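You operate a simulated robot arm through the tools that you are given. There is no shell and no other tool. Be economical: measure what you need, move in short steps, check, and stop when the job is done.

The job below is to be done with a simulated two-armed robot. You get a single attempt, and the scene is never put back.

JOB
On the coin bench top, fold the polishing cloth in half.

The check looks at the end state, three seconds after you hand in, the way a careful person would. Anything else that was tipped, shoved, dropped, spilled or broken makes it a failure. Flat cloth is picked up by pressing the open fingertips on it (5 to 10 N) and closing them slowly along it; thin cloth reads only 2 to 8 mm in the jaws.

ROBOT AND FRAMES
Two 7-joint arms with two-finger grippers on one trunk, on a base that drives. Base frame: it is fixed to the floor where the robot stands at the start and does not move with it; the origin is under the middle of the robot, x ahead of it, y to its left, z up; the surface under the hand at the start is at about z = 0.76. Units: m, degrees, N and s.
The left shoulder is at the start at [0.078, 0.151, 0.913], the right one opposite. With the tool pointing down near the work surface each hand reaches from about 0.26 to 0.8 m from the robot's upright axis, wherever it stands, measured 20 degrees to its own side. Places, roughly: coin bench top [0.5, 0.1, 0.8]. Payload 2.54 kg a hand.
The tool frame of a hand sits at the grasp point between the pads (the TCP): z along the fingers, y along the line on which they close. The tips reach 0.03 m beyond it. The gripper opens to 0.116 m. The gripper's body begins 0.095 m behind the TCP.
Orientation is that of the tool frame in the base frame, as a unit quaternion [x, y, z, w]. With the fingers straight down and closing along the base's y, the tool's x points along the base's -x, its y along +y and its z along -z.

CONTROLS
- The arms move only by the tool drive_tool. It takes "left_moves", "right_moves" or both (then of equal length, played together; a hand with none holds still); each is a list of rows, each a list of 3 entries, a list of its own where there are three numbers: the gripper command, from -1 (fully open) to 1 (shut), values between in proportion, then the shift along the tool's x, y, z in m, then the turn, a rotation vector about the tool's x, y, z in degrees. In form: [[fingers, [dx, dy, dz], [wx, wy, wz]], ...]. A call has 1 to 8 rows; each row shifts and turns the commanded pose from where the row before left it, along the tool's axes as they then stand. A row lasts 0.2 s, in which the tool goes at most 0.05 m and 8.6 degrees; a call with a longer step from one row to the next is refused whole, and so is a gripper value outside its range. Where a pose cannot be reached the arm comes as near as it can. A force on the tool above 40 N (or 10 N above the force at the start of the call, whichever is more), or a blocked arm, ends the call early, and 0.2 s more pass. Each finger travels about 0.072 m/s and halts on what it meets, pressing with about 41 N; the grip force reading is that of the motor and also rises with nothing between the fingers. The clock runs only during rows and for 0.2 s after the last one: add rows that do not move to give the fingers time. The reply holds the time, the measured pose of the TCP, the force on the tool along the base axes, the opening and the grip force, in the units named above and with some noise, with the torque about the TCP (base axes, N m) and any sound that the robot's microphone picked up.
- Cameras (640 x 400 px; columns grow to the right, rows downward): "scene" is now at [0.1618, 0.0085, 1.0534]; the picture's right is [0.09, -1.00, 0.00], its down [-0.37, -0.03, -0.93] and it looks along [0.92, 0.08, -0.37] (base axes); focal length 214 px, centre (320, 200). "left" rides on the left gripper at [0.069, 0.015, -0.122] in its tool frame; the picture's right is [-0.22, 0.98, 0.00], its down [-0.83, -0.18, -0.53] and it looks along [-0.52, -0.12, 0.85] (tool axes); focal length 251 px, centre (320, 200). "right" rides on the right gripper at [0.069, -0.015, -0.122] in its tool frame; the picture's right is [0.21, 0.98, 0.00], its down [-0.83, 0.18, -0.53] and it looks along [-0.52, 0.11, 0.85] (tool axes); focal length 251 px, centre (320, 200). There is no depth. A picture from a camera that has moved, and an enlarged one, comes with that camera's place and axes in the base frame and with its lens.
- camera(camera): a new picture of that camera. It takes no simulated time.
- lift_body(by): slides the trunk up (or, below 0, down) by that many m; the arms and the scene camera ride with it, the base frame stays. It gives what a move gives, with no picture.
- base_move(legs): drives the robot by 1 to 6 legs, each [ahead, left, turn to the left] in m, m and degrees, along the robot's own axes; the way and the turn of a leg run together, so that a leg with both is an arc; at most 1.5 m and 180 degrees a leg. The arms and the cameras ride along, it lands a little off, and it stops where it bumps. It gives what a move gives.
- turn_head(pan, tilt): turns the head with the scene camera to pan (to the left, within 80 degrees either way) and tilt (down, from -29 to 69), counted from straight ahead of the robot. It gives what a move gives.
- enlarge(camera, box): a new picture of the part [left, top, right, bottom] of that camera's present view, enlarged. It takes no simulated time.
- close_job(): hands the job in; it is judged then, once.

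Go step by step. Nothing tells you exact positions but the pictures and the camera data: compare them with the known pose of the tool, close in by small moves and look again before you grip or let go. The budget is 120 turns and 92 pictures, counting those below and the enlarged ones. Unless the task says otherwise, let go and move clear before handing in, and close with one line.

The tools are called after "Request:" as name(argument=value, ...) on one line, values as JSON. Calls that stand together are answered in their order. drive_tool: Moves the arms, as the interface text tells. Its arguments: {"type":"object","properties":{"left_moves":{"type":"array","items":{"type":"array"}},"right_moves":{"type":"array","items":{"type":"array"}}},"required":[]} The other tools are called the same way: lift_body (by) slides the trunk up or down; base_move (legs) drives the base; turn_head (pan, tilt) turns the head that bears the scene camera; camera (camera) takes a picture; enlarge (camera, box) takes an enlarged picture of a part of a camera's view; close_job () hands the job in.

At the start:

```text
t: 0.0
left_tcp_pos: [0.4719, 0.2149, 0.9919]
left_tcp_rot: [-0.001, 1.0, 0.0, 0.0]
left_force: [0.0, 0.6, -0.2]
left_wrist_torque: [0.0, 0.01, -0.01]
left_grip_width: 0.1161
left_finger_force: 0.0
right_tcp_pos: [0.3698, -0.1716, 0.92]
right_tcp_rot: [0.0, 1.0, 0.001, 0.0]
right_force: [-0.2, 0.1, 0.8]
right_wrist_torque: [0.03, 0.0, 0.01]
right_grip_width: 0.1157
right_finger_force: 0.0
trunk travel left (down, up): [-0.15, 0.139]
robot x, y, heading: [-0.0019, -0.0045, -0.1]
head pan, tilt: [5.0, 21.9]
```

scene: 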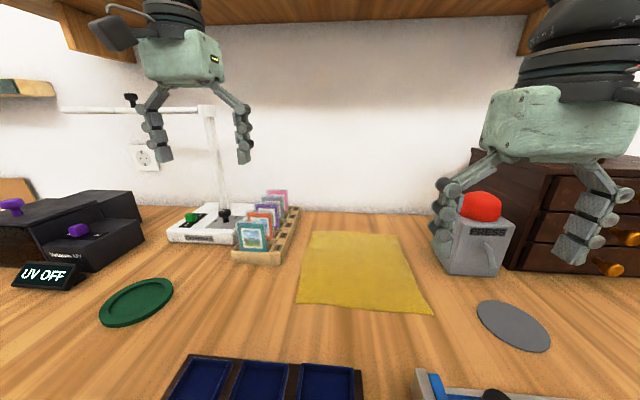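
right: 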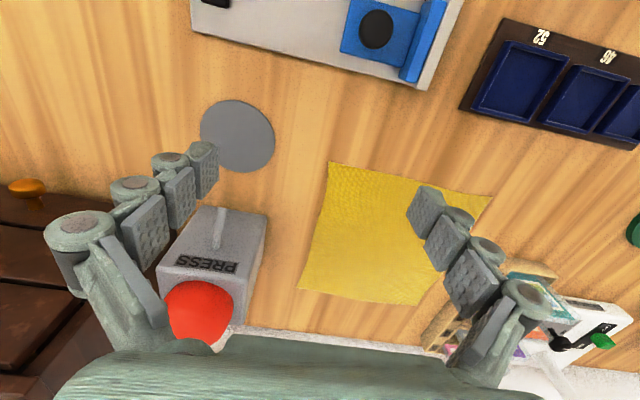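
left: 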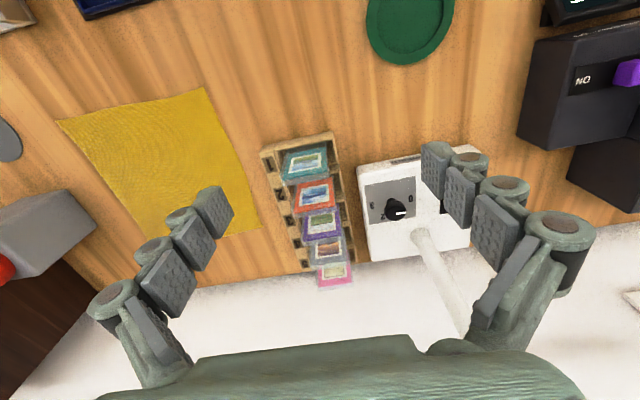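

The yellow cloth spans about x 0.42–0.657 and y −0.149–0.071, with the press to its right and the card rack to its left. I'll fold the near edge over onto the far edge using both hands, and start by bringing the hands above the two near corners with the fingers partly closed.

Request:
drive_tool(left_moves=[[0.4, [0.0074, -0.034, 0.0244], [0, 0, 0]], [0.4, [0.0074, -0.034, 0.0244], [0, 0, 0]], [0.4, [0.0074, -0.034, 0.0244], [0, 0, 0]], [0.4, [0.0074, -0.034, 0.0244], [0, 0, 0]], [0.4, [0.0074, -0.034, 0.0244], [0, 0, 0]], [0.4, [0, 0, 0], [0, 0, 0]]], right_moves=[[0.4, [-0.013, 0.0094, 0.01], [0, 0, 0]], [0.4, [-0.013, 0.0094, 0.01], [0, 0, 0]], [0.4, [-0.013, 0.0094, 0.01], [0, 0, 0]], [0.4, [-0.013, 0.0094, 0.01], [0, 0, 0]], [0.4, [-0.013, 0.0094, 0.01], [0, 0, 0]], [0.4, [0, 0, 0], [0, 0, 0]]])

Request:
camera(camera="scene")

Request:
camera(camera="right")

Request:
camera(camera="left")

```text
t: 1.4
left_tcp_pos: [0.4413, 0.0719, 0.8869]
left_tcp_rot: [0.0, 1.0, 0.0, 0.001]
left_force: [-0.1, 0.0, 0.4]
left_wrist_torque: [-0.01, -0.01, -0.01]
left_grip_width: 0.0351
left_finger_force: 0.0
left hand out of reach, approached as far as the arm can: row 5
right_tcp_pos: [0.4362, -0.122, 0.8703]
right_tcp_rot: [0.0, 1.0, 0.001, 0.0]
right_force: [1.0, 0.8, 0.6]
right_wrist_torque: [0.01, -0.01, -0.01]
right_grip_width: 0.0347
right_finger_force: 0.1
trunk travel left (down, up): [-0.15, 0.139]
robot x, y, heading: [0.0006, -0.0019, 0.0]
head pan, tilt: [5.0, 21.9]
```

```text
88 pictures are left
camera scene: at [0.1619, 0.0085, 1.0533], right [0.09, -1.0, 0.0], down [-0.37, -0.03, -0.93], along [0.92, 0.08, -0.37], focal length 214 px, centre (320, 200)
```

scene: 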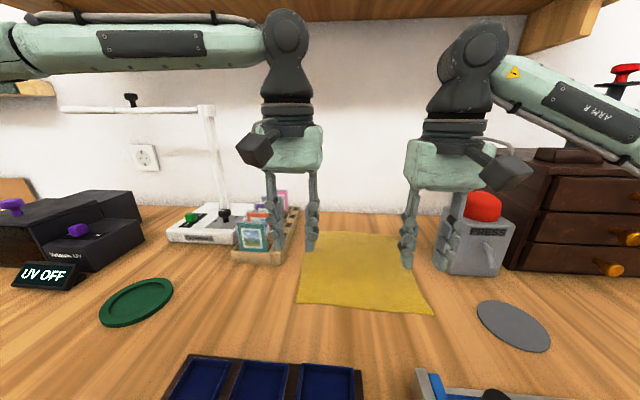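

```text
87 pictures are left
camera right: at [0.3661, -0.1374, 0.9931], right [-0.21, 0.98, 0.0], down [0.83, 0.18, 0.53], along [0.52, 0.12, -0.85], focal length 251 px, centre (320, 200)
```

right: 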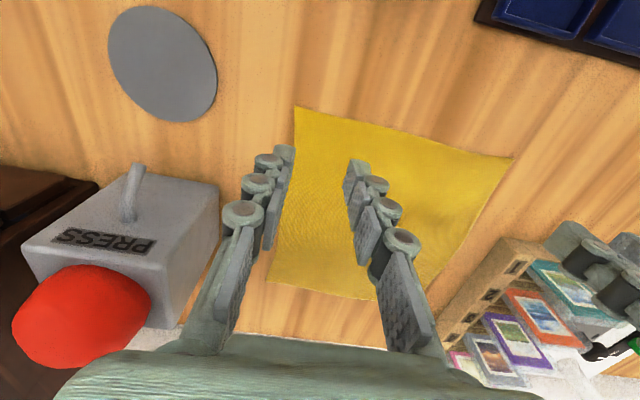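

```text
86 pictures are left
camera left: at [0.3726, 0.088, 1.0089], right [0.21, 0.98, 0.0], down [0.83, -0.18, 0.53], along [0.52, -0.11, -0.84], focal length 251 px, centre (320, 200)
```

left: 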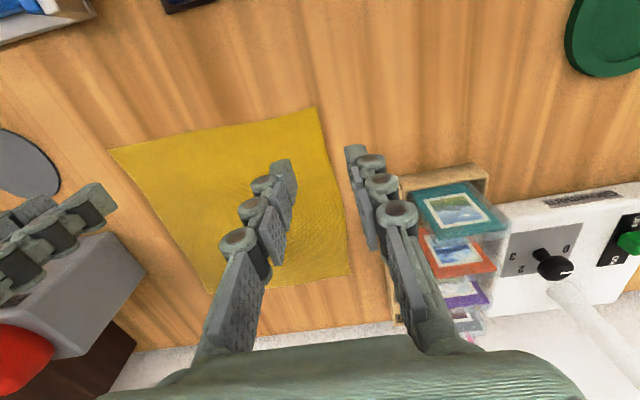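

The left hand hit its inward reach limit at y≈0.07. I'll shift the base about 4 cm right and 5 cm back to centre it on the cloth.

Request:
base_move(legs=[[-0.05, 0, 0], [0, -0.04, 0]])

```text
t: 3.0
left_tcp_pos: [0.3896, 0.0306, 0.8875]
left_tcp_rot: [-0.001, 1.0, 0.0, 0.0]
left_force: [-0.3, 0.1, -1.1]
left_wrist_torque: [0.0, -0.01, -0.01]
left_grip_width: 0.0347
left_finger_force: 0.0
right_tcp_pos: [0.3835, -0.1626, 0.872]
right_tcp_rot: [0.001, 1.0, 0.001, 0.0]
right_force: [0.7, 0.3, 0.1]
right_wrist_torque: [-0.02, -0.01, -0.02]
right_grip_width: 0.0349
right_finger_force: 0.1
trunk travel left (down, up): [-0.15, 0.139]
robot x, y, heading: [-0.0549, -0.0405, 0.1]
head pan, tilt: [5.0, 21.9]
```

The base landed as intended. Next I move both hands over the near corners and lower them until the tips are about 2 cm above the cloth.

Request:
drive_tool(left_moves=[[0.4, [-0.0225, 0.0075, 0.0], [0, 0, 0]], [0.4, [-0.0225, 0.0075, 0.0], [0, 0, 0]], [0.4, [0, 0, 0.038], [0, 0, 0]], [0.4, [0, 0, 0.039], [0, 0, 0]], [0.4, [0, 0, 0], [0, 0, 0]]], right_moves=[[0.4, [-0.0257, 0.0193, 0.0], [0, 0, 0]], [0.4, [-0.0257, 0.0193, 0.0], [0, 0, 0]], [0.4, [0, 0, 0.031], [0, 0, 0]], [0.4, [0, 0, 0.031], [0, 0, 0]], [0.4, [0, 0, 0], [0, 0, 0]]])

Request:
camera(camera="scene")

Request:
camera(camera="left")

Request:
camera(camera="right")

```text
t: 4.2
left_tcp_pos: [0.4366, 0.0464, 0.8114]
left_tcp_rot: [-0.001, 1.0, 0.0, 0.001]
left_force: [-0.7, -0.5, -1.2]
left_wrist_torque: [0.01, 0.02, -0.01]
left_grip_width: 0.0347
left_finger_force: 0.0
right_tcp_pos: [0.4362, -0.124, 0.8102]
right_tcp_rot: [-0.001, 1.0, 0.001, 0.0]
right_force: [0.6, -0.1, -0.5]
right_wrist_torque: [-0.01, 0.03, 0.01]
right_grip_width: 0.0347
right_finger_force: 0.0
trunk travel left (down, up): [-0.15, 0.139]
robot x, y, heading: [-0.0499, -0.0412, 0.2]
head pan, tilt: [5.0, 21.9]
```

```text
85 pictures are left
camera scene: at [0.1108, -0.0317, 1.0534], right [0.09, -1.0, 0.0], down [-0.37, -0.03, -0.93], along [0.92, 0.08, -0.37], focal length 214 px, centre (320, 200)
```

scene: 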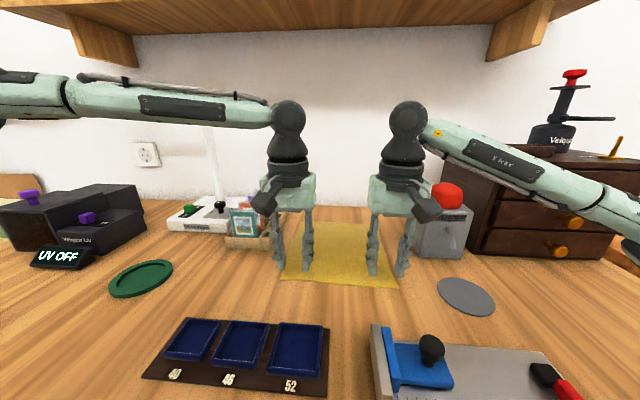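

```text
84 pictures are left
camera left: at [0.3673, 0.0622, 0.933], right [0.21, 0.98, 0.0], down [0.83, -0.18, 0.53], along [0.52, -0.11, -0.85], focal length 251 px, centre (320, 200)
```

left: 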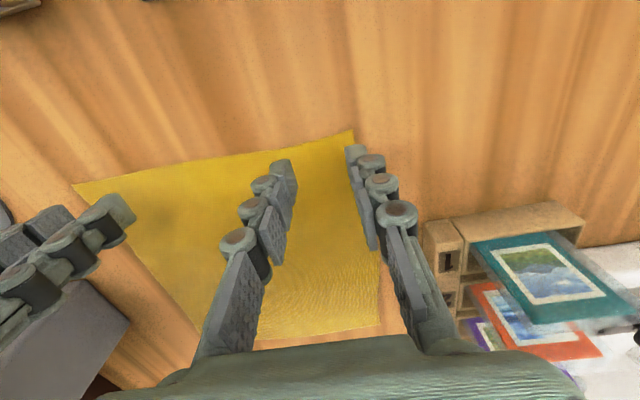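

```text
83 pictures are left
camera right: at [0.366, -0.14, 0.932], right [-0.22, 0.98, 0.0], down [0.83, 0.18, 0.53], along [0.52, 0.12, -0.85], focal length 251 px, centre (320, 200)
```

right: 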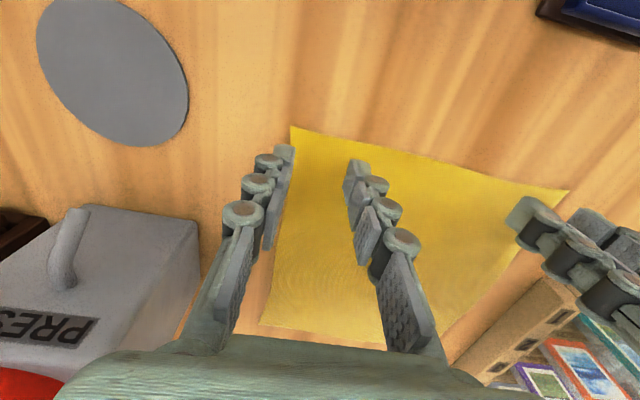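

The fingers sit at the corners but slightly too far out: the cloth corners are at about y = 0.073 and −0.148. I move each hand 8 mm inward and go down in small steps.

Request:
drive_tool(left_moves=[[0.4, [0.0, -0.008, 0.0], [0, 0, 0]], [0.4, [0, 0, 0.012], [0, 0, 0]], [0.4, [0, 0, 0.006], [0, 0, 0]], [0.4, [0, 0, 0.002], [0, 0, 0]], [0.4, [0, 0, 0], [0, 0, 0]]], right_moves=[[0.4, [0.0, 0.008, 0.0], [0, 0, 0]], [0.4, [0, 0, 0.012], [0, 0, 0]], [0.4, [0, 0, 0.006], [0, 0, 0]], [0.4, [0, 0, 0.001], [0, 0, 0]], [0.4, [0, 0, 0], [0, 0, 0]]])

```text
t: 5.4
left_tcp_pos: [0.4348, 0.0386, 0.7918]
left_tcp_rot: [-0.001, 1.0, -0.001, 0.002]
left_force: [1.3, -1.5, 2.1]
left_wrist_torque: [0.02, -0.02, -0.01]
left_grip_width: 0.0348
left_finger_force: 0.1
right_tcp_pos: [0.4362, -0.1175, 0.7919]
right_tcp_rot: [0.0, 1.0, 0.001, 0.0]
right_force: [0.4, -0.4, 2.7]
right_wrist_torque: [-0.01, -0.02, -0.01]
right_grip_width: 0.0348
right_finger_force: 0.0
trunk travel left (down, up): [-0.15, 0.139]
robot x, y, heading: [-0.0502, -0.0406, -0.1]
head pan, tilt: [5.0, 21.9]
```

Both hands are starting to touch, at about 2–3 N. I press a little further.

Request:
drive_tool(left_moves=[[0.4, [0, 0, 0.0015], [0, 0, 0]], [0.4, [0, 0, 0], [0, 0, 0]]], right_moves=[[0.4, [0, 0, 0.0015], [0, 0, 0]], [0.4, [0, 0, 0], [0, 0, 0]]])

```text
t: 6.0
left_tcp_pos: [0.4353, 0.0401, 0.791]
left_tcp_rot: [-0.001, 1.0, -0.001, 0.003]
left_force: [2.7, 1.1, 13.6]
left_wrist_torque: [0.19, -0.04, -0.04]
left_grip_width: 0.0351
left_finger_force: 0.2
right_tcp_pos: [0.4354, -0.1163, 0.7906]
right_tcp_rot: [0.0, 1.0, 0.001, 0.002]
right_force: [1.6, -2.9, 17.4]
right_wrist_torque: [-0.28, 0.05, -0.03]
right_grip_width: 0.0346
right_finger_force: 3.6
trunk travel left (down, up): [-0.15, 0.139]
robot x, y, heading: [-0.0481, -0.0422, -0.2]
head pan, tilt: [5.0, 21.9]
```

Now the force is too high, at 14–17 N, so I back off slightly.

Request:
drive_tool(left_moves=[[0.4, [0, 0, -0.0006], [0, 0, 0]], [0.4, [0, 0, 0], [0, 0, 0]]], right_moves=[[0.4, [0, 0, -0.0009], [0, 0, 0]], [0.4, [0, 0, 0], [0, 0, 0]]])

```text
t: 6.6
left_tcp_pos: [0.4344, 0.0397, 0.7916]
left_tcp_rot: [-0.001, 1.0, -0.001, 0.002]
left_force: [2.1, 0.6, 11.7]
left_wrist_torque: [-0.01, -0.04, 0.02]
left_grip_width: 0.0352
left_finger_force: 0.0
right_tcp_pos: [0.4356, -0.1159, 0.7907]
right_tcp_rot: [0.0, 1.0, 0.001, 0.002]
right_force: [3.5, -1.1, 17.7]
right_wrist_torque: [-0.11, -0.03, 0.0]
right_grip_width: 0.0356
right_finger_force: 1.4
trunk travel left (down, up): [-0.15, 0.139]
robot x, y, heading: [-0.0531, -0.0395, -0.0]
head pan, tilt: [5.0, 21.9]
```

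Request:
drive_tool(left_moves=[[0.4, [0, 0, -0.0004], [0, 0, 0]], [0.4, [0, 0, 0], [0, 0, 0]]], right_moves=[[0.4, [0, 0, -0.0012], [0, 0, 0]], [0.4, [0, 0, 0], [0, 0, 0]]])

```text
t: 7.2
left_tcp_pos: [0.4342, 0.0384, 0.7917]
left_tcp_rot: [0.0, 1.0, 0.0, 0.001]
left_force: [-1.5, -1.7, 10.0]
left_wrist_torque: [-0.12, 0.07, 0.03]
left_grip_width: 0.0356
left_finger_force: 0.4
right_tcp_pos: [0.4352, -0.1152, 0.7907]
right_tcp_rot: [0.0, 1.0, 0.001, 0.0]
right_force: [3.1, -1.3, 8.8]
right_wrist_torque: [-0.08, -0.04, 0.02]
right_grip_width: 0.035
right_finger_force: 0.0
trunk travel left (down, up): [-0.15, 0.139]
robot x, y, heading: [-0.0498, -0.0408, 0.3]
head pan, tilt: [5.0, 21.9]
```

Both hands now press at about 9–10 N, so I close the fingers slowly along the cloth.

Request:
drive_tool(left_moves=[[0.46, [0, 0, 0], [0, 0, 0]], [0.53, [0, 0, 0], [0, 0, 0]], [0.6, [0, 0, 0], [0, 0, 0]], [0.67, [0, 0, 0], [0, 0, 0]], [0.74, [0, 0, 0], [0, 0, 0]], [0.81, [0, 0, 0], [0, 0, 0]]], right_moves=[[0.46, [0, 0, 0], [0, 0, 0]], [0.53, [0, 0, 0], [0, 0, 0]], [0.6, [0, 0, 0], [0, 0, 0]], [0.67, [0, 0, 0], [0, 0, 0]], [0.74, [0, 0, 0], [0, 0, 0]], [0.81, [0, 0, 0], [0, 0, 0]]])

Request:
camera(camera="left")

Request:
camera(camera="right")

```text
t: 8.6
left_tcp_pos: [0.4346, 0.0392, 0.7895]
left_tcp_rot: [-0.001, 1.0, 0.0, 0.0]
left_force: [-1.2, 0.2, 3.0]
left_wrist_torque: [-0.01, -0.02, 0.03]
left_grip_width: 0.0106
left_finger_force: 0.0
right_tcp_pos: [0.4352, -0.1144, 0.7909]
right_tcp_rot: [0.0, 1.0, 0.002, 0.0]
right_force: [-0.1, -0.8, 0.2]
right_wrist_torque: [0.0, 0.03, -0.02]
right_grip_width: 0.0116
right_finger_force: 0.2
trunk travel left (down, up): [-0.15, 0.139]
robot x, y, heading: [-0.0533, -0.0419, -0.0]
head pan, tilt: [5.0, 21.9]
```

```text
82 pictures are left
camera left: at [0.367, 0.0557, 0.9119], right [0.21, 0.98, 0.0], down [0.83, -0.18, 0.53], along [0.52, -0.11, -0.85], focal length 251 px, centre (320, 200)
```

left: 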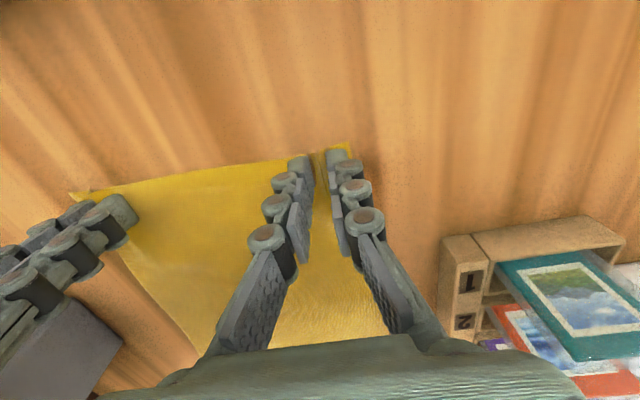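

```text
81 pictures are left
camera right: at [0.3657, -0.1307, 0.9126], right [-0.22, 0.98, 0.0], down [0.83, 0.18, 0.53], along [0.52, 0.12, -0.85], focal length 251 px, centre (320, 200)
```

right: 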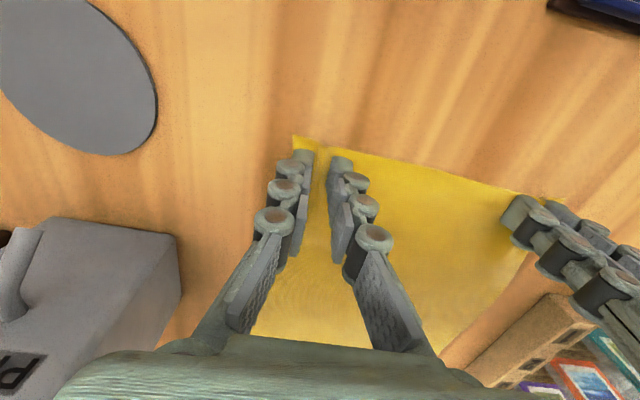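

The fingers are about 11 mm apart and the right hand's pressure has faded. I press the right hand a touch more and finish closing.

Request:
drive_tool(left_moves=[[0.81, [0, 0, 0.0004], [0, 0, 0]], [0.86, [0, 0, 0], [0, 0, 0]], [0.91, [0, 0, 0], [0, 0, 0]], [0.96, [0, 0, 0], [0, 0, 0]], [1.0, [0, 0, 0], [0, 0, 0]], [1.0, [0, 0, 0], [0, 0, 0]]], right_moves=[[0.81, [0, 0, 0.001], [0, 0, 0]], [0.86, [0, 0, 0], [0, 0, 0]], [0.91, [0, 0, 0], [0, 0, 0]], [0.96, [0, 0, 0], [0, 0, 0]], [1.0, [0, 0, 0], [0, 0, 0]], [1.0, [0, 0, 0], [0, 0, 0]]])

Request:
camera(camera="left")

Request:
camera(camera="right")

```text
t: 10.0
left_tcp_pos: [0.4356, 0.0384, 0.7905]
left_tcp_rot: [-0.002, 1.0, -0.001, 0.001]
left_force: [0.1, -11.2, 0.5]
left_wrist_torque: [-0.38, 0.0, -0.02]
left_grip_width: 0.0014
left_finger_force: 29.4
right_tcp_pos: [0.4363, -0.1154, 0.7893]
right_tcp_rot: [-0.001, 1.0, 0.002, 0.001]
right_force: [-1.0, 11.5, 0.9]
right_wrist_torque: [0.34, 0.02, 0.03]
right_grip_width: 0.0035
right_finger_force: 35.9
trunk travel left (down, up): [-0.15, 0.139]
robot x, y, heading: [-0.0498, -0.0425, -0.0]
head pan, tilt: [5.0, 21.9]
```

```text
80 pictures are left
camera left: at [0.3664, 0.055, 0.9123], right [0.21, 0.98, 0.0], down [0.82, -0.18, 0.54], along [0.52, -0.12, -0.84], focal length 251 px, centre (320, 200)
```

left: 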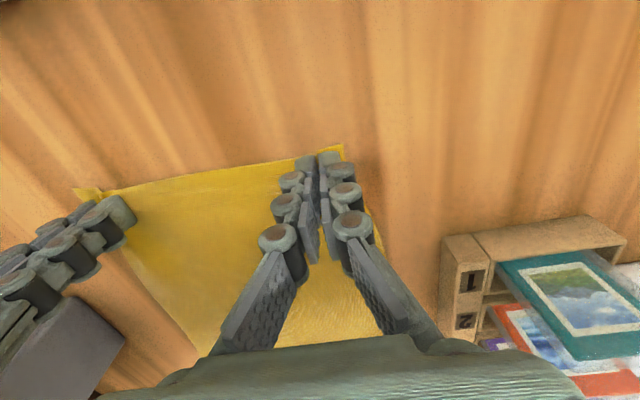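

```text
79 pictures are left
camera right: at [0.366, -0.1307, 0.912], right [-0.22, 0.98, 0.0], down [0.82, 0.18, 0.54], along [0.52, 0.12, -0.84], focal length 251 px, centre (320, 200)
```

right: 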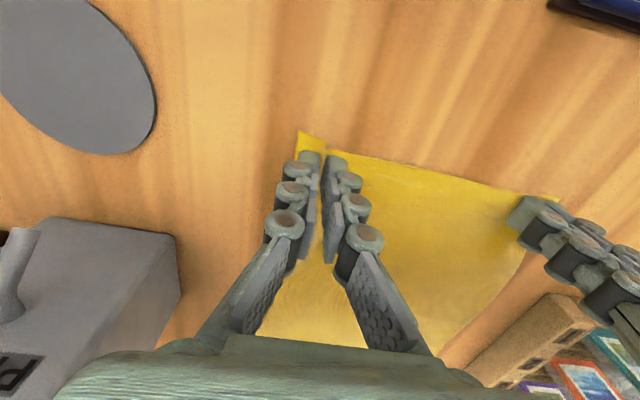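

The opposing ±11 N sideways pull suggests both hands hold the cloth and it is taut between them. I ease the hands inward a few mm, lift 3 cm to test, and look.

Request:
drive_tool(left_moves=[[1.0, [0, -0.004, -0.002], [0, 0, 0]], [1.0, [0, -0.002, -0.005], [0, 0, 0]], [1.0, [-0.002, 0, -0.01], [0, 0, 0]], [1.0, [-0.004, 0, -0.013], [0, 0, 0]], [1.0, [0, 0, 0], [0, 0, 0]]], right_moves=[[1.0, [0, 0.004, -0.002], [0, 0, 0]], [1.0, [0, 0.002, -0.005], [0, 0, 0]], [1.0, [-0.002, 0, -0.01], [0, 0, 0]], [1.0, [-0.004, 0, -0.013], [0, 0, 0]], [1.0, [0, 0, 0], [0, 0, 0]]])

Request:
camera(camera="scene")

Request:
camera(camera="left")

Request:
camera(camera="right")

```text
t: 11.2
left_tcp_pos: [0.4396, 0.0378, 0.8201]
left_tcp_rot: [-0.001, 1.0, -0.002, 0.0]
left_force: [0.8, -1.7, 1.8]
left_wrist_torque: [-0.2, 0.02, 0.06]
left_grip_width: 0.0
left_finger_force: 27.0
left hand out of reach, approached as far as the arm can: row 4
right_tcp_pos: [0.4409, -0.11, 0.8219]
right_tcp_rot: [0.0, 1.0, 0.001, 0.0]
right_force: [0.1, 2.3, -0.3]
right_wrist_torque: [0.01, -0.02, 0.06]
right_grip_width: 0.0046
right_finger_force: 40.7
trunk travel left (down, up): [-0.15, 0.139]
robot x, y, heading: [-0.0524, -0.0405, 0.2]
head pan, tilt: [5.0, 21.9]
```

```text
78 pictures are left
camera scene: at [0.1107, -0.0317, 1.0534], right [0.09, -1.0, 0.0], down [-0.37, -0.03, -0.93], along [0.92, 0.08, -0.37], focal length 214 px, centre (320, 200)
```

scene: 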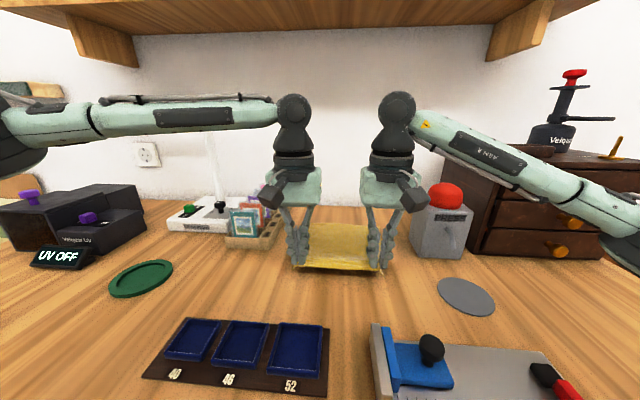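

```text
77 pictures are left
camera left: at [0.3715, 0.0536, 0.9409], right [0.21, 0.98, 0.0], down [0.83, -0.18, 0.54], along [0.52, -0.12, -0.84], focal length 251 px, centre (320, 200)
```

left: 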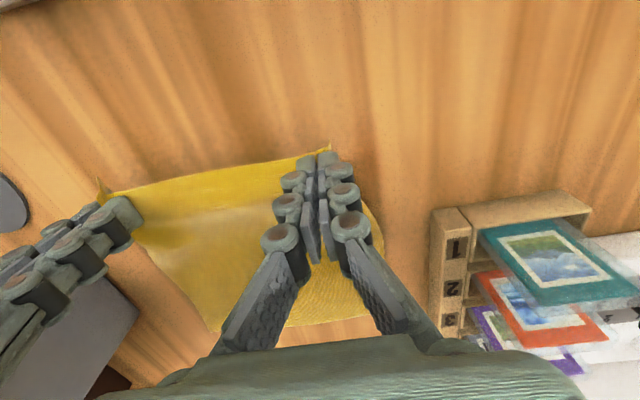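

```text
76 pictures are left
camera right: at [0.3714, -0.1258, 0.9434], right [-0.22, 0.98, 0.0], down [0.83, 0.18, 0.53], along [0.52, 0.12, -0.85], focal length 251 px, centre (320, 200)
```

right: 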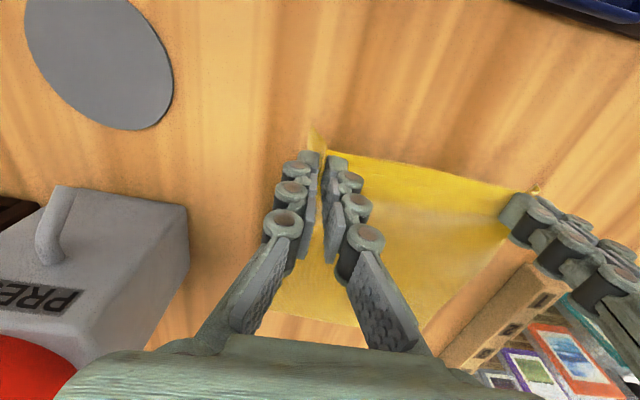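

The near edge appears lifted at both hands, but the left width reads 0. I zoom in to make sure.

Request:
enlarge(camera="scene", box=[260, 190, 420, 290])

Request:
enlarge(camera="left", box=[240, 120, 400, 220])

```text
4.00 times, centred on (340, 240) of scene
camera zoom: at [0.1107, -0.0317, 1.0534], right [0.09, -1.0, 0.0], down [-0.37, -0.03, -0.93], along [0.92, 0.08, -0.37], focal length 858 px, centre (240, 40)
```

zoom: 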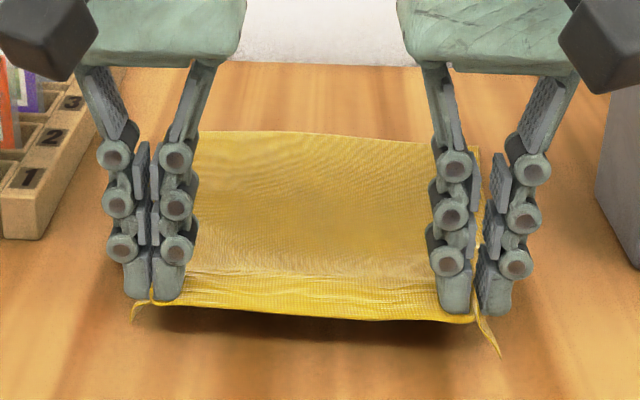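

```text
4.00 times, centred on (320, 170) of left
camera zoom: at [0.3715, 0.0536, 0.9409], right [0.21, 0.98, 0.0], down [0.83, -0.18, 0.54], along [0.52, -0.12, -0.84], focal length 1006 px, centre (320, 320)
```

zoom: 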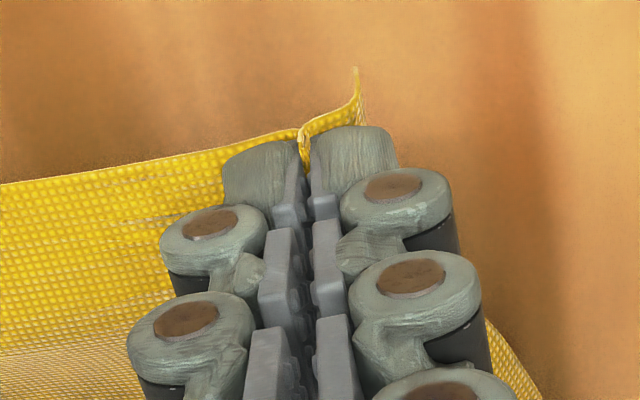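

Both corners are pinched cleanly. I carry the edge up and forward along a half-circle about the fold line at x≈0.54, first half now.

Request:
drive_tool(left_moves=[[1.0, [-0.011, 0.001, -0.021], [0, 0, 0]], [1.0, [-0.0115, 0, -0.014], [0, 0, 0]], [1.0, [-0.0115, 0, -0.014], [0, 0, 0]], [1.0, [-0.0155, 0, -0.009], [0, 0, 0]], [1.0, [-0.0155, 0, -0.009], [0, 0, 0]], [1.0, [-0.0175, 0, -0.003], [0, 0, 0]], [1.0, [-0.0175, 0, -0.003], [0, 0, 0]], [1.0, [0, 0, 0], [0, 0, 0]]], right_moves=[[1.0, [-0.01, -0.001, -0.02], [0, 0, 0]], [1.0, [-0.0115, 0, -0.014], [0, 0, 0]], [1.0, [-0.0115, 0, -0.014], [0, 0, 0]], [1.0, [-0.0155, 0, -0.009], [0, 0, 0]], [1.0, [-0.0155, 0, -0.009], [0, 0, 0]], [1.0, [-0.0175, 0, -0.003], [0, 0, 0]], [1.0, [-0.0175, 0, -0.003], [0, 0, 0]], [1.0, [0, 0, 0], [0, 0, 0]]])

Request:
camera(camera="scene")

Request:
camera(camera="left")

Request:
camera(camera="right")

```text
t: 12.2
left_tcp_pos: [0.4717, 0.0526, 0.8656]
left_tcp_rot: [0.002, 1.0, -0.012, 0.005]
left_force: [3.0, -22.5, 1.9]
left_wrist_torque: [-0.8, -0.12, 0.02]
left_grip_width: 0.0018
left_finger_force: 29.1
left hand out of reach, approached as far as the arm can: row 1, 2, 3, 4, 5
right_tcp_pos: [0.4863, -0.1039, 0.877]
right_tcp_rot: [-0.007, 1.0, 0.01, 0.001]
right_force: [-2.0, 23.5, -1.8]
right_wrist_torque: [0.78, 0.11, 0.09]
right_grip_width: 0.0015
right_finger_force: 29.4
trunk travel left (down, up): [-0.15, 0.139]
robot x, y, heading: [-0.0493, -0.0389, 0.0]
head pan, tilt: [5.0, 21.9]
stopped in row 5 (left hand): the force on the tool passed its limit at 42 N (the readings are from after the stop); the commanded pose is now the measured one
```

```text
73 pictures are left
camera scene: at [0.1106, -0.0318, 1.0534], right [0.09, -1.0, 0.0], down [-0.37, -0.03, -0.93], along [0.92, 0.08, -0.37], focal length 214 px, centre (320, 200)
```

scene: 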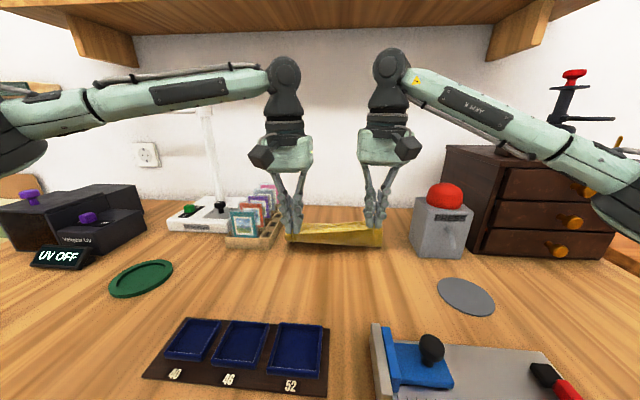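

```text
72 pictures are left
camera left: at [0.4021, 0.072, 0.9873], right [0.22, 0.98, -0.02], down [0.82, -0.17, 0.55], along [0.53, -0.14, -0.84], focal length 251 px, centre (320, 200)
```

left: 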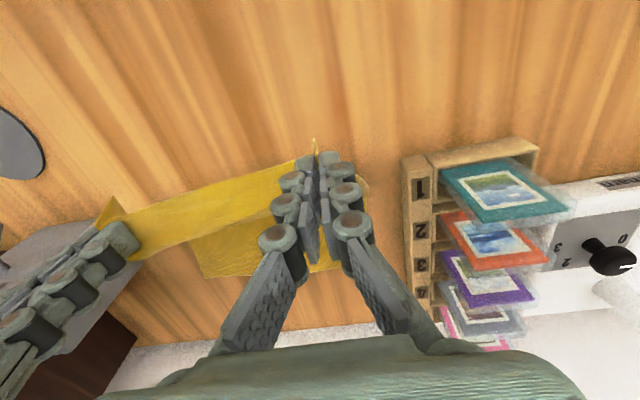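

```text
71 pictures are left
camera right: at [0.4176, -0.1222, 0.9988], right [-0.23, 0.97, 0.02], down [0.82, 0.18, 0.54], along [0.52, 0.14, -0.84], focal length 251 px, centre (320, 200)
```

right: 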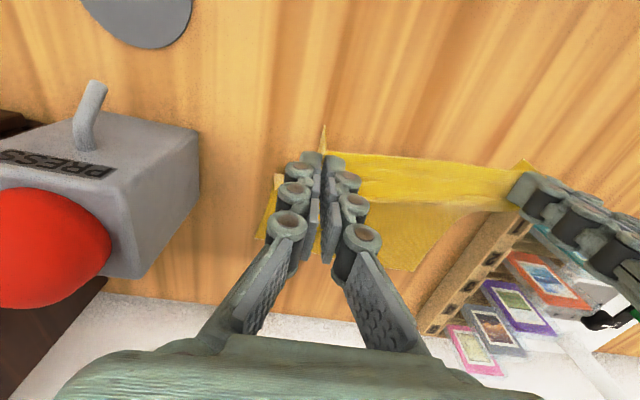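

The left arm ran into its inward limit and stretched the cloth sideways. I slacken it by moving the right hand inward, then shift the base about 1.5 cm right so the left arm has room.

Request:
drive_tool(left_moves=[[1.0, [0, 0, 0], [0, 0, 0]], [1.0, [0, 0, 0], [0, 0, 0]], [1.0, [0, 0, 0], [0, 0, 0]]], right_moves=[[1.0, [0, 0.005, 0], [0, 0, 0]], [1.0, [0, 0.003, 0], [0, 0, 0]], [1.0, [0, 0, 0], [0, 0, 0]]])

Request:
base_move(legs=[[0, -0.02, 0]])

Request:
camera(camera="scene")

```text
t: 13.0
left_tcp_pos: [0.4724, 0.0558, 0.866]
left_tcp_rot: [0.001, 1.0, -0.008, 0.004]
left_force: [1.5, -18.4, 2.9]
left_wrist_torque: [-0.73, -0.08, -0.01]
left_grip_width: 0.0012
left_finger_force: 28.3
right_tcp_pos: [0.4891, -0.0986, 0.8775]
right_tcp_rot: [-0.005, 1.0, 0.007, 0.001]
right_force: [-2.8, 16.8, -2.3]
right_wrist_torque: [0.64, 0.09, 0.07]
right_grip_width: 0.0014
right_finger_force: 28.8
trunk travel left (down, up): [-0.15, 0.139]
robot x, y, heading: [-0.0477, -0.0414, -0.3]
head pan, tilt: [5.0, 21.9]
```

```text
t: 13.9
left_tcp_pos: [0.4717, 0.0363, 0.8656]
left_tcp_rot: [0.002, 1.0, -0.009, 0.004]
left_force: [2.0, -13.5, 1.0]
left_wrist_torque: [-0.1, -0.08, -0.04]
left_grip_width: 0.0031
left_finger_force: 31.3
right_tcp_pos: [0.4872, -0.1188, 0.8772]
right_tcp_rot: [-0.005, 1.0, 0.007, 0.001]
right_force: [-1.1, 14.4, -2.2]
right_wrist_torque: [0.16, -0.03, 0.0]
right_grip_width: 0.0036
right_finger_force: 33.2
trunk travel left (down, up): [-0.15, 0.139]
robot x, y, heading: [-0.0502, -0.0643, -0.1]
head pan, tilt: [5.0, 21.9]
```

```text
70 pictures are left
camera scene: at [0.1107, -0.0517, 1.0534], right [0.09, -1.0, 0.0], down [-0.37, -0.03, -0.93], along [0.92, 0.08, -0.37], focal length 214 px, centre (320, 200)
```

scene: 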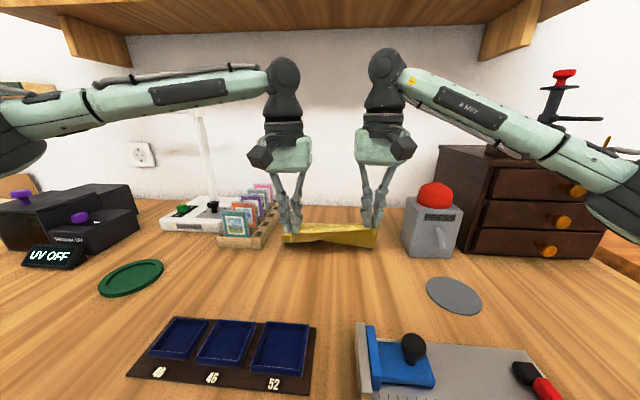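

The grips hold. I slacken the right side 5 mm more and bring the left hand level with the right.

Request:
drive_tool(left_moves=[[1.0, [-0.008, 0, -0.006], [0, 0, 0]], [1.0, [-0.008, 0, -0.006], [0, 0, 0]], [1.0, [0, 0, 0], [0, 0, 0]]], right_moves=[[1.0, [0, 0.004, 0], [0, 0, 0]], [1.0, [0, 0.004, 0], [0, 0, 0]], [1.0, [0, 0, 0], [0, 0, 0]]])

Request:
enlarge(camera="scene", box=[250, 170, 410, 270])

```text
t: 14.7
left_tcp_pos: [0.4773, 0.0393, 0.8702]
left_tcp_rot: [0.0, 1.0, -0.01, 0.005]
left_force: [0.6, -4.9, 0.7]
left_wrist_torque: [0.09, 0.06, -0.01]
left_grip_width: 0.003
left_finger_force: 37.6
left hand out of reach, approached as far as the arm can: row 1, 2
right_tcp_pos: [0.4884, -0.1117, 0.8771]
right_tcp_rot: [-0.004, 1.0, 0.007, 0.001]
right_force: [-0.2, 5.5, 1.4]
right_wrist_torque: [0.1, -0.02, 0.02]
right_grip_width: 0.0036
right_finger_force: 38.3
trunk travel left (down, up): [-0.15, 0.139]
robot x, y, heading: [-0.0522, -0.06, -0.0]
head pan, tilt: [5.0, 21.9]
```

```text
4.00 times, centred on (330, 220) of scene
camera zoom: at [0.1107, -0.0516, 1.0534], right [0.09, -1.0, 0.0], down [-0.37, -0.03, -0.93], along [0.92, 0.08, -0.37], focal length 858 px, centre (280, 120)
```

zoom: 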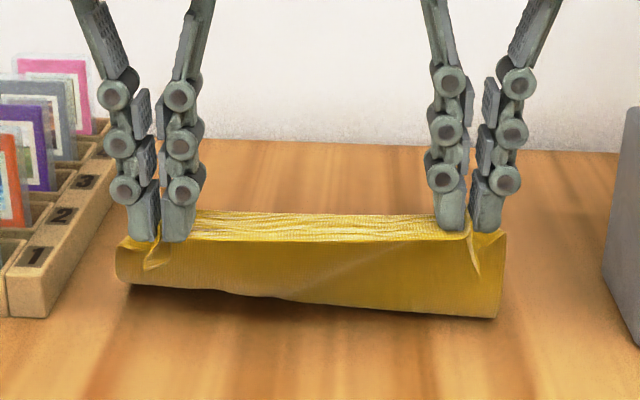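

The cloth is held well, but the left arm's limit is a matter of bearing and worsens with forward reach. Driving the base forward could carry the fold instead, so I check the clearance to the bench front first.

Request:
turn_head(pan=0, tilt=65)

Request:
camera(camera="scene")

```text
t: 15.8
left_tcp_pos: [0.4768, 0.0394, 0.8693]
left_tcp_rot: [0.001, 1.0, -0.011, 0.004]
left_force: [0.8, -1.3, -0.7]
left_wrist_torque: [0.06, 0.01, 0.01]
left_grip_width: 0.0027
left_finger_force: 30.2
right_tcp_pos: [0.4883, -0.1108, 0.8768]
right_tcp_rot: [-0.004, 1.0, 0.007, 0.001]
right_force: [-0.3, 2.2, -2.5]
right_wrist_torque: [-0.11, -0.02, 0.05]
right_grip_width: 0.0056
right_finger_force: 35.6
trunk travel left (down, up): [-0.15, 0.139]
robot x, y, heading: [-0.0505, -0.0599, 0.2]
head pan, tilt: [0.0, 65.0]
```

```text
68 pictures are left
camera scene: at [0.079, -0.0596, 0.9929], right [0.0, -1.0, 0.0], down [-0.91, 0.0, -0.42], along [0.42, 0.0, -0.91], focal length 214 px, centre (320, 200)
```

scene: 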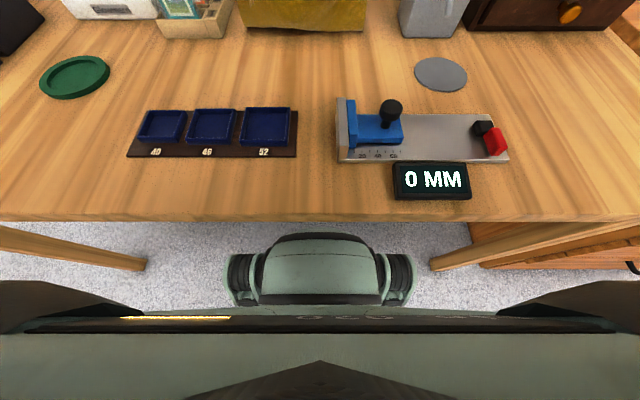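

There's roughly 9 cm between my chest and the bench edge, and the floor ahead is clear. I drive 7 cm forward, which carries the lifted edge past the fold line.

Request:
base_move(legs=[[0.04, 0, 0], [0.03, 0, 0]])

Request:
turn_head(pan=0, tilt=35)

Request:
camera(camera="scene")

Request:
camera(camera="left")

```text
t: 17.1
left_tcp_pos: [0.5468, 0.0376, 0.8697]
left_tcp_rot: [0.002, 1.0, -0.011, 0.004]
left_force: [-0.6, -1.1, 1.9]
left_wrist_torque: [-0.41, 0.0, -0.02]
left_grip_width: 0.0
left_finger_force: 25.8
right_tcp_pos: [0.559, -0.11, 0.877]
right_tcp_rot: [-0.004, 1.0, 0.007, 0.001]
right_force: [-0.8, 0.1, -1.0]
right_wrist_torque: [0.07, -0.01, 0.05]
right_grip_width: 0.0032
right_finger_force: 30.2
trunk travel left (down, up): [-0.15, 0.139]
robot x, y, heading: [0.0183, -0.0591, 0.1]
head pan, tilt: [0.0, 65.0]
```

```text
t: 18.1
left_tcp_pos: [0.5469, 0.0383, 0.8691]
left_tcp_rot: [0.001, 1.0, -0.01, 0.004]
left_force: [0.9, -3.4, -0.3]
left_wrist_torque: [-0.07, 0.05, -0.02]
left_grip_width: 0.0039
left_finger_force: 39.3
right_tcp_pos: [0.5576, -0.1112, 0.8766]
right_tcp_rot: [-0.004, 1.0, 0.008, 0.001]
right_force: [0.0, 5.9, 0.0]
right_wrist_torque: [-0.15, 0.01, -0.01]
right_grip_width: 0.0043
right_finger_force: 39.7
trunk travel left (down, up): [-0.15, 0.139]
robot x, y, heading: [0.0176, -0.0561, -0.1]
head pan, tilt: [0.0, 35.0]
```

```text
67 pictures are left
camera scene: at [0.1759, -0.0598, 1.0326], right [0.0, -1.0, 0.0], down [-0.57, 0.0, -0.82], along [0.82, 0.0, -0.57], focal length 214 px, centre (320, 200)
```

scene: 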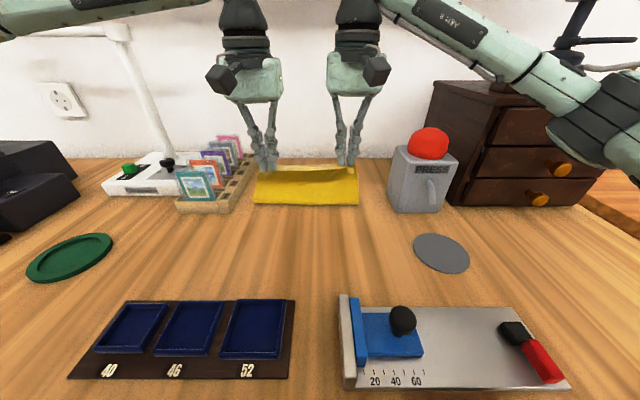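

```text
66 pictures are left
camera left: at [0.4774, 0.0574, 0.991], right [0.22, 0.98, -0.02], down [0.82, -0.17, 0.55], along [0.53, -0.13, -0.84], focal length 251 px, centre (320, 200)
```

left: 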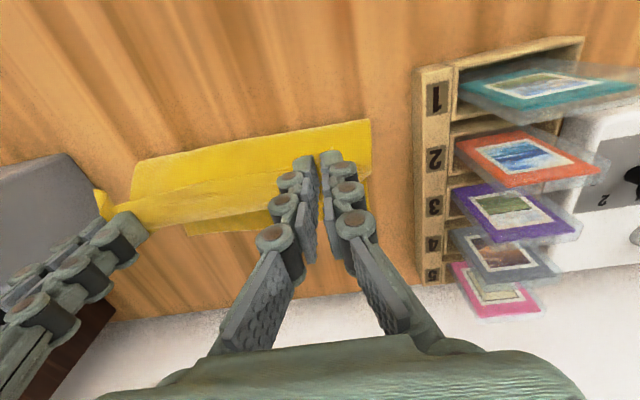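

The fold is forming well, with the edge now past the fold line. I carry on along the descending arc with the arms in small steps.

Request:
drive_tool(left_moves=[[1.0, [-0.016, 0, 0.0], [0, 0, 0]], [1.0, [-0.016, 0, 0.004], [0, 0, 0]], [1.0, [0, 0, 0], [0, 0, 0]]], right_moves=[[1.0, [-0.012, 0.001, 0.003], [0, 0, 0]], [1.0, [-0.012, 0, 0.006], [0, 0, 0]], [1.0, [0, 0, 0], [0, 0, 0]]])

```text
t: 18.9
left_tcp_pos: [0.5515, 0.0411, 0.8715]
left_tcp_rot: [0.002, 1.0, -0.011, 0.005]
left_force: [1.7, -7.9, -1.2]
left_wrist_torque: [-0.01, 0.02, -0.02]
left_grip_width: 0.0035
left_finger_force: 34.5
left hand out of reach, approached as far as the arm can: row 1, 2
right_tcp_pos: [0.5817, -0.1089, 0.8673]
right_tcp_rot: [-0.004, 1.0, 0.009, 0.001]
right_force: [-0.9, 8.5, 2.4]
right_wrist_torque: [0.2, 0.08, 0.01]
right_grip_width: 0.0007
right_finger_force: 30.2
trunk travel left (down, up): [-0.15, 0.139]
robot x, y, heading: [0.0174, -0.0581, -0.4]
head pan, tilt: [0.0, 35.0]
```

The left arm is still limited going forward. I test whether tilting the left wrist outward gives it room.

Request:
drive_tool(left_moves=[[1.0, [0, 0, 0.0], [6, 0, 0]], [1.0, [-0.01, 0, 0.0], [0, 0, 0]], [1.0, [-0.01, 0, 0], [0, 0, 0]]])

```text
t: 19.7
left_tcp_pos: [0.5707, 0.0429, 0.8728]
left_tcp_rot: [0.001, 0.998, -0.062, 0.004]
left_force: [0.7, -1.8, -0.4]
left_wrist_torque: [-0.14, 0.0, 0.01]
left_grip_width: 0.0031
left_finger_force: 30.5
right_tcp_pos: [0.5828, -0.109, 0.87]
right_tcp_rot: [-0.004, 1.0, 0.007, 0.001]
right_force: [0.3, 1.4, -0.1]
right_wrist_torque: [0.03, -0.04, -0.01]
right_grip_width: 0.0049
right_finger_force: 31.0
trunk travel left (down, up): [-0.15, 0.139]
robot x, y, heading: [0.0156, -0.0612, 0.1]
head pan, tilt: [0.0, 35.0]
```

The tilt freed the left arm. I continue both hands along the descending arc toward x≈0.645, stopping about 1.5 cm above touch.

Request:
drive_tool(left_moves=[[1.0, [-0.018, 0.0, 0.004], [4, 0, 0]], [1.0, [-0.018, 0.001, 0.01], [0, 0, 0]], [1.0, [-0.016, 0.002, 0.016], [0, 0, 0]], [1.0, [-0.012, 0.002, 0.018], [0, 0, 0]], [1.0, [-0.007, 0.002, 0.015], [0, 0, 0]], [1.0, [0, 0, 0], [0, 0, 0]]], right_moves=[[1.0, [-0.015, 0, 0.006], [0, 0, 0]], [1.0, [-0.016, -0.001, 0.01], [0, 0, 0]], [1.0, [-0.015, -0.001, 0.014], [0, 0, 0]], [1.0, [-0.01, 0, 0.016], [0, 0, 0]], [1.0, [-0.006, 0, 0.014], [0, 0, 0]], [1.0, [0, 0, 0], [0, 0, 0]]])

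Request:
camera(camera="scene")

Request:
camera(camera="left")

Request:
camera(camera="right")

```text
t: 21.1
left_tcp_pos: [0.6274, 0.0518, 0.8073]
left_tcp_rot: [0.003, 0.995, -0.1, 0.006]
left_force: [-0.1, -8.6, -0.7]
left_wrist_torque: [-0.24, 0.0, -0.04]
left_grip_width: 0.0033
left_finger_force: 31.7
left hand out of reach, approached as far as the arm can: row 3, 4, 5
right_tcp_pos: [0.6427, -0.11, 0.8076]
right_tcp_rot: [-0.004, 1.0, 0.008, 0.001]
right_force: [-0.5, 8.4, -2.5]
right_wrist_torque: [0.2, 0.0, -0.03]
right_grip_width: 0.0034
right_finger_force: 36.0
trunk travel left (down, up): [-0.15, 0.139]
robot x, y, heading: [0.0171, -0.0635, 0.0]
head pan, tilt: [0.0, 35.0]
```

```text
65 pictures are left
camera scene: at [0.176, -0.0597, 1.0327], right [0.0, -1.0, 0.0], down [-0.57, 0.0, -0.82], along [0.82, 0.0, -0.57], focal length 214 px, centre (320, 200)
```

scene: 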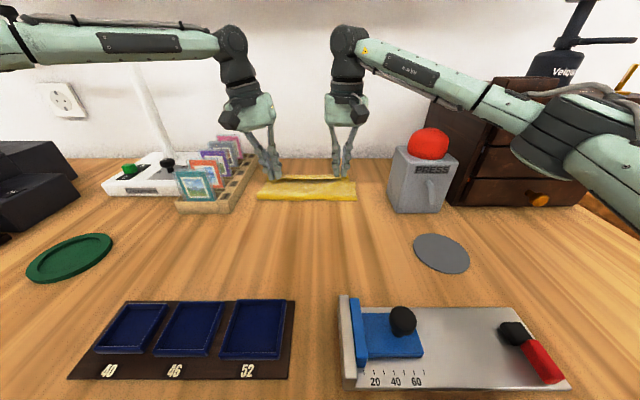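

```text
64 pictures are left
camera left: at [0.5578, 0.091, 0.9233], right [0.22, 0.96, -0.19], down [0.82, -0.08, 0.57], along [0.53, -0.28, -0.8], focal length 251 px, centre (320, 200)
```

left: 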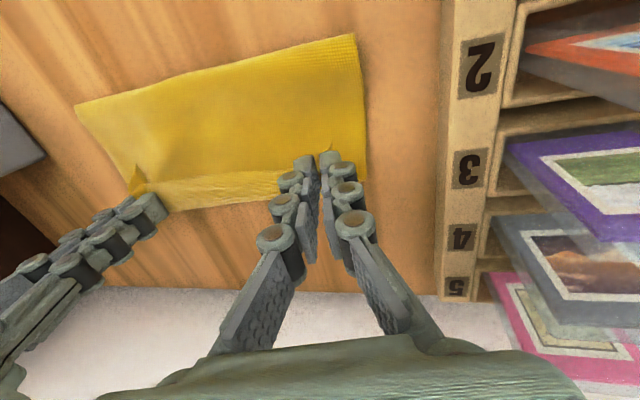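

```text
63 pictures are left
camera right: at [0.5728, -0.1274, 0.9293], right [-0.22, 0.97, 0.01], down [0.82, 0.18, 0.54], along [0.52, 0.13, -0.84], focal length 251 px, centre (320, 200)
```

right: 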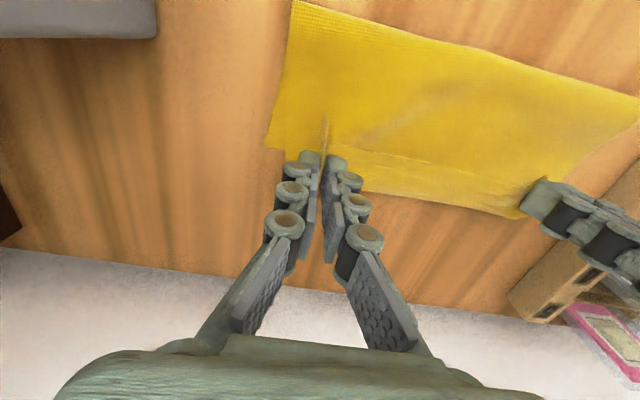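

The far corners haven't moved, and the flap is nearly down. I zoom in to see how the edge strip lies at the fingers before choosing the release position.

Request:
enlarge(camera="left", box=[60, 20, 380, 220])

Request:
enlarge(camera="right", box=[240, 60, 560, 260])

Request:
enlarge(camera="scene", box=[240, 130, 370, 211])

```text
2.00 times, centred on (220, 120) of left
camera zoom: at [0.5578, 0.091, 0.9233], right [0.22, 0.96, -0.19], down [0.82, -0.08, 0.57], along [0.53, -0.28, -0.8], focal length 503 px, centre (520, 360)
```

zoom: 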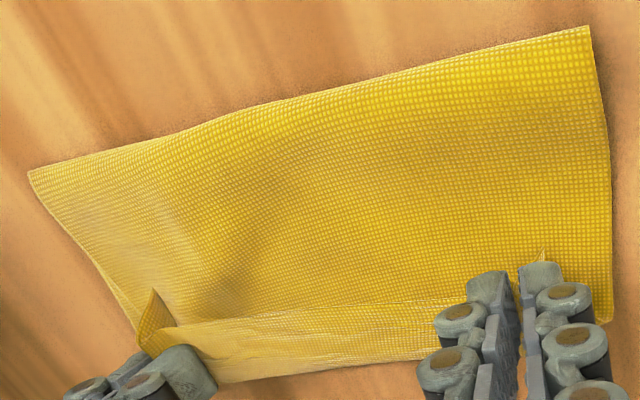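

```text
2.00 times, centred on (400, 160) of right
camera zoom: at [0.5728, -0.1274, 0.9293], right [-0.22, 0.97, 0.01], down [0.82, 0.18, 0.54], along [0.52, 0.13, -0.84], focal length 503 px, centre (160, 280)
```

zoom: 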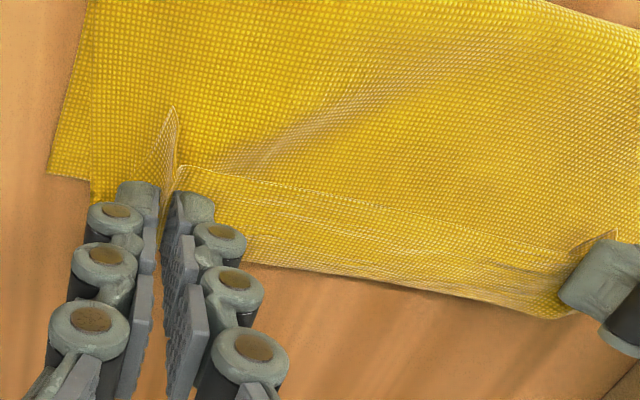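

```text
4.92 times, centred on (305, 170) of scene
camera zoom: at [0.176, -0.0597, 1.0327], right [0.0, -1.0, 0.0], down [-0.57, 0.0, -0.82], along [0.82, 0.0, -0.57], focal length 1056 px, centre (394, 345)
```

zoom: 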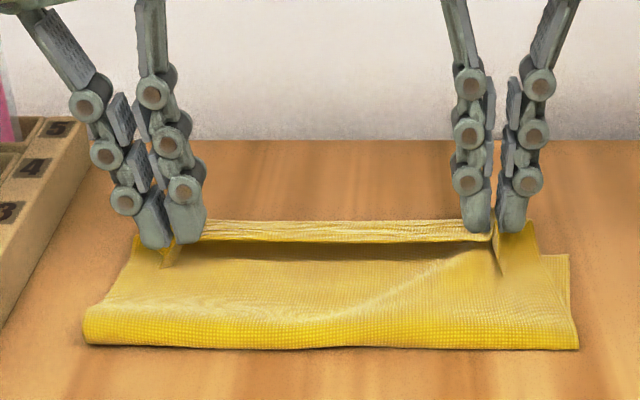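

The edge strip is turned back as a small hem at the grip, which I'll need to unroll after release. I set the hands down at x≈0.627 so the edge lands on the far edge once the hem is flattened.

Request:
drive_tool(left_moves=[[1.0, [0.0, -0.003, 0.0], [0, 0, 0]], [1.0, [0.0, 0.0, 0.006], [0, 0, 0]], [1.0, [0.0, 0.001, 0.006], [0, 0, 0]], [1.0, [0, 0, 0], [0, 0, 0]]], right_moves=[[1.0, [0.008, 0, 0.002], [0, 0, 0]], [1.0, [0.007, 0, 0.006], [0, 0, 0]], [1.0, [0, 0, 0.006], [0, 0, 0]], [1.0, [0, 0, 0], [0, 0, 0]]])

```text
t: 22.1
left_tcp_pos: [0.625, 0.0495, 0.7963]
left_tcp_rot: [0.002, 0.995, -0.097, 0.004]
left_force: [0.1, 0.5, -0.5]
left_wrist_torque: [0.0, -0.02, 0.01]
left_grip_width: 0.0
left_finger_force: 28.3
right_tcp_pos: [0.6277, -0.1117, 0.7963]
right_tcp_rot: [-0.004, 1.0, 0.007, 0.001]
right_force: [-0.3, 1.4, -1.9]
right_wrist_torque: [-0.01, 0.01, 0.01]
right_grip_width: 0.006
right_finger_force: 38.4
trunk travel left (down, up): [-0.15, 0.139]
robot x, y, heading: [0.0182, -0.0598, 0.1]
head pan, tilt: [0.0, 35.0]
```

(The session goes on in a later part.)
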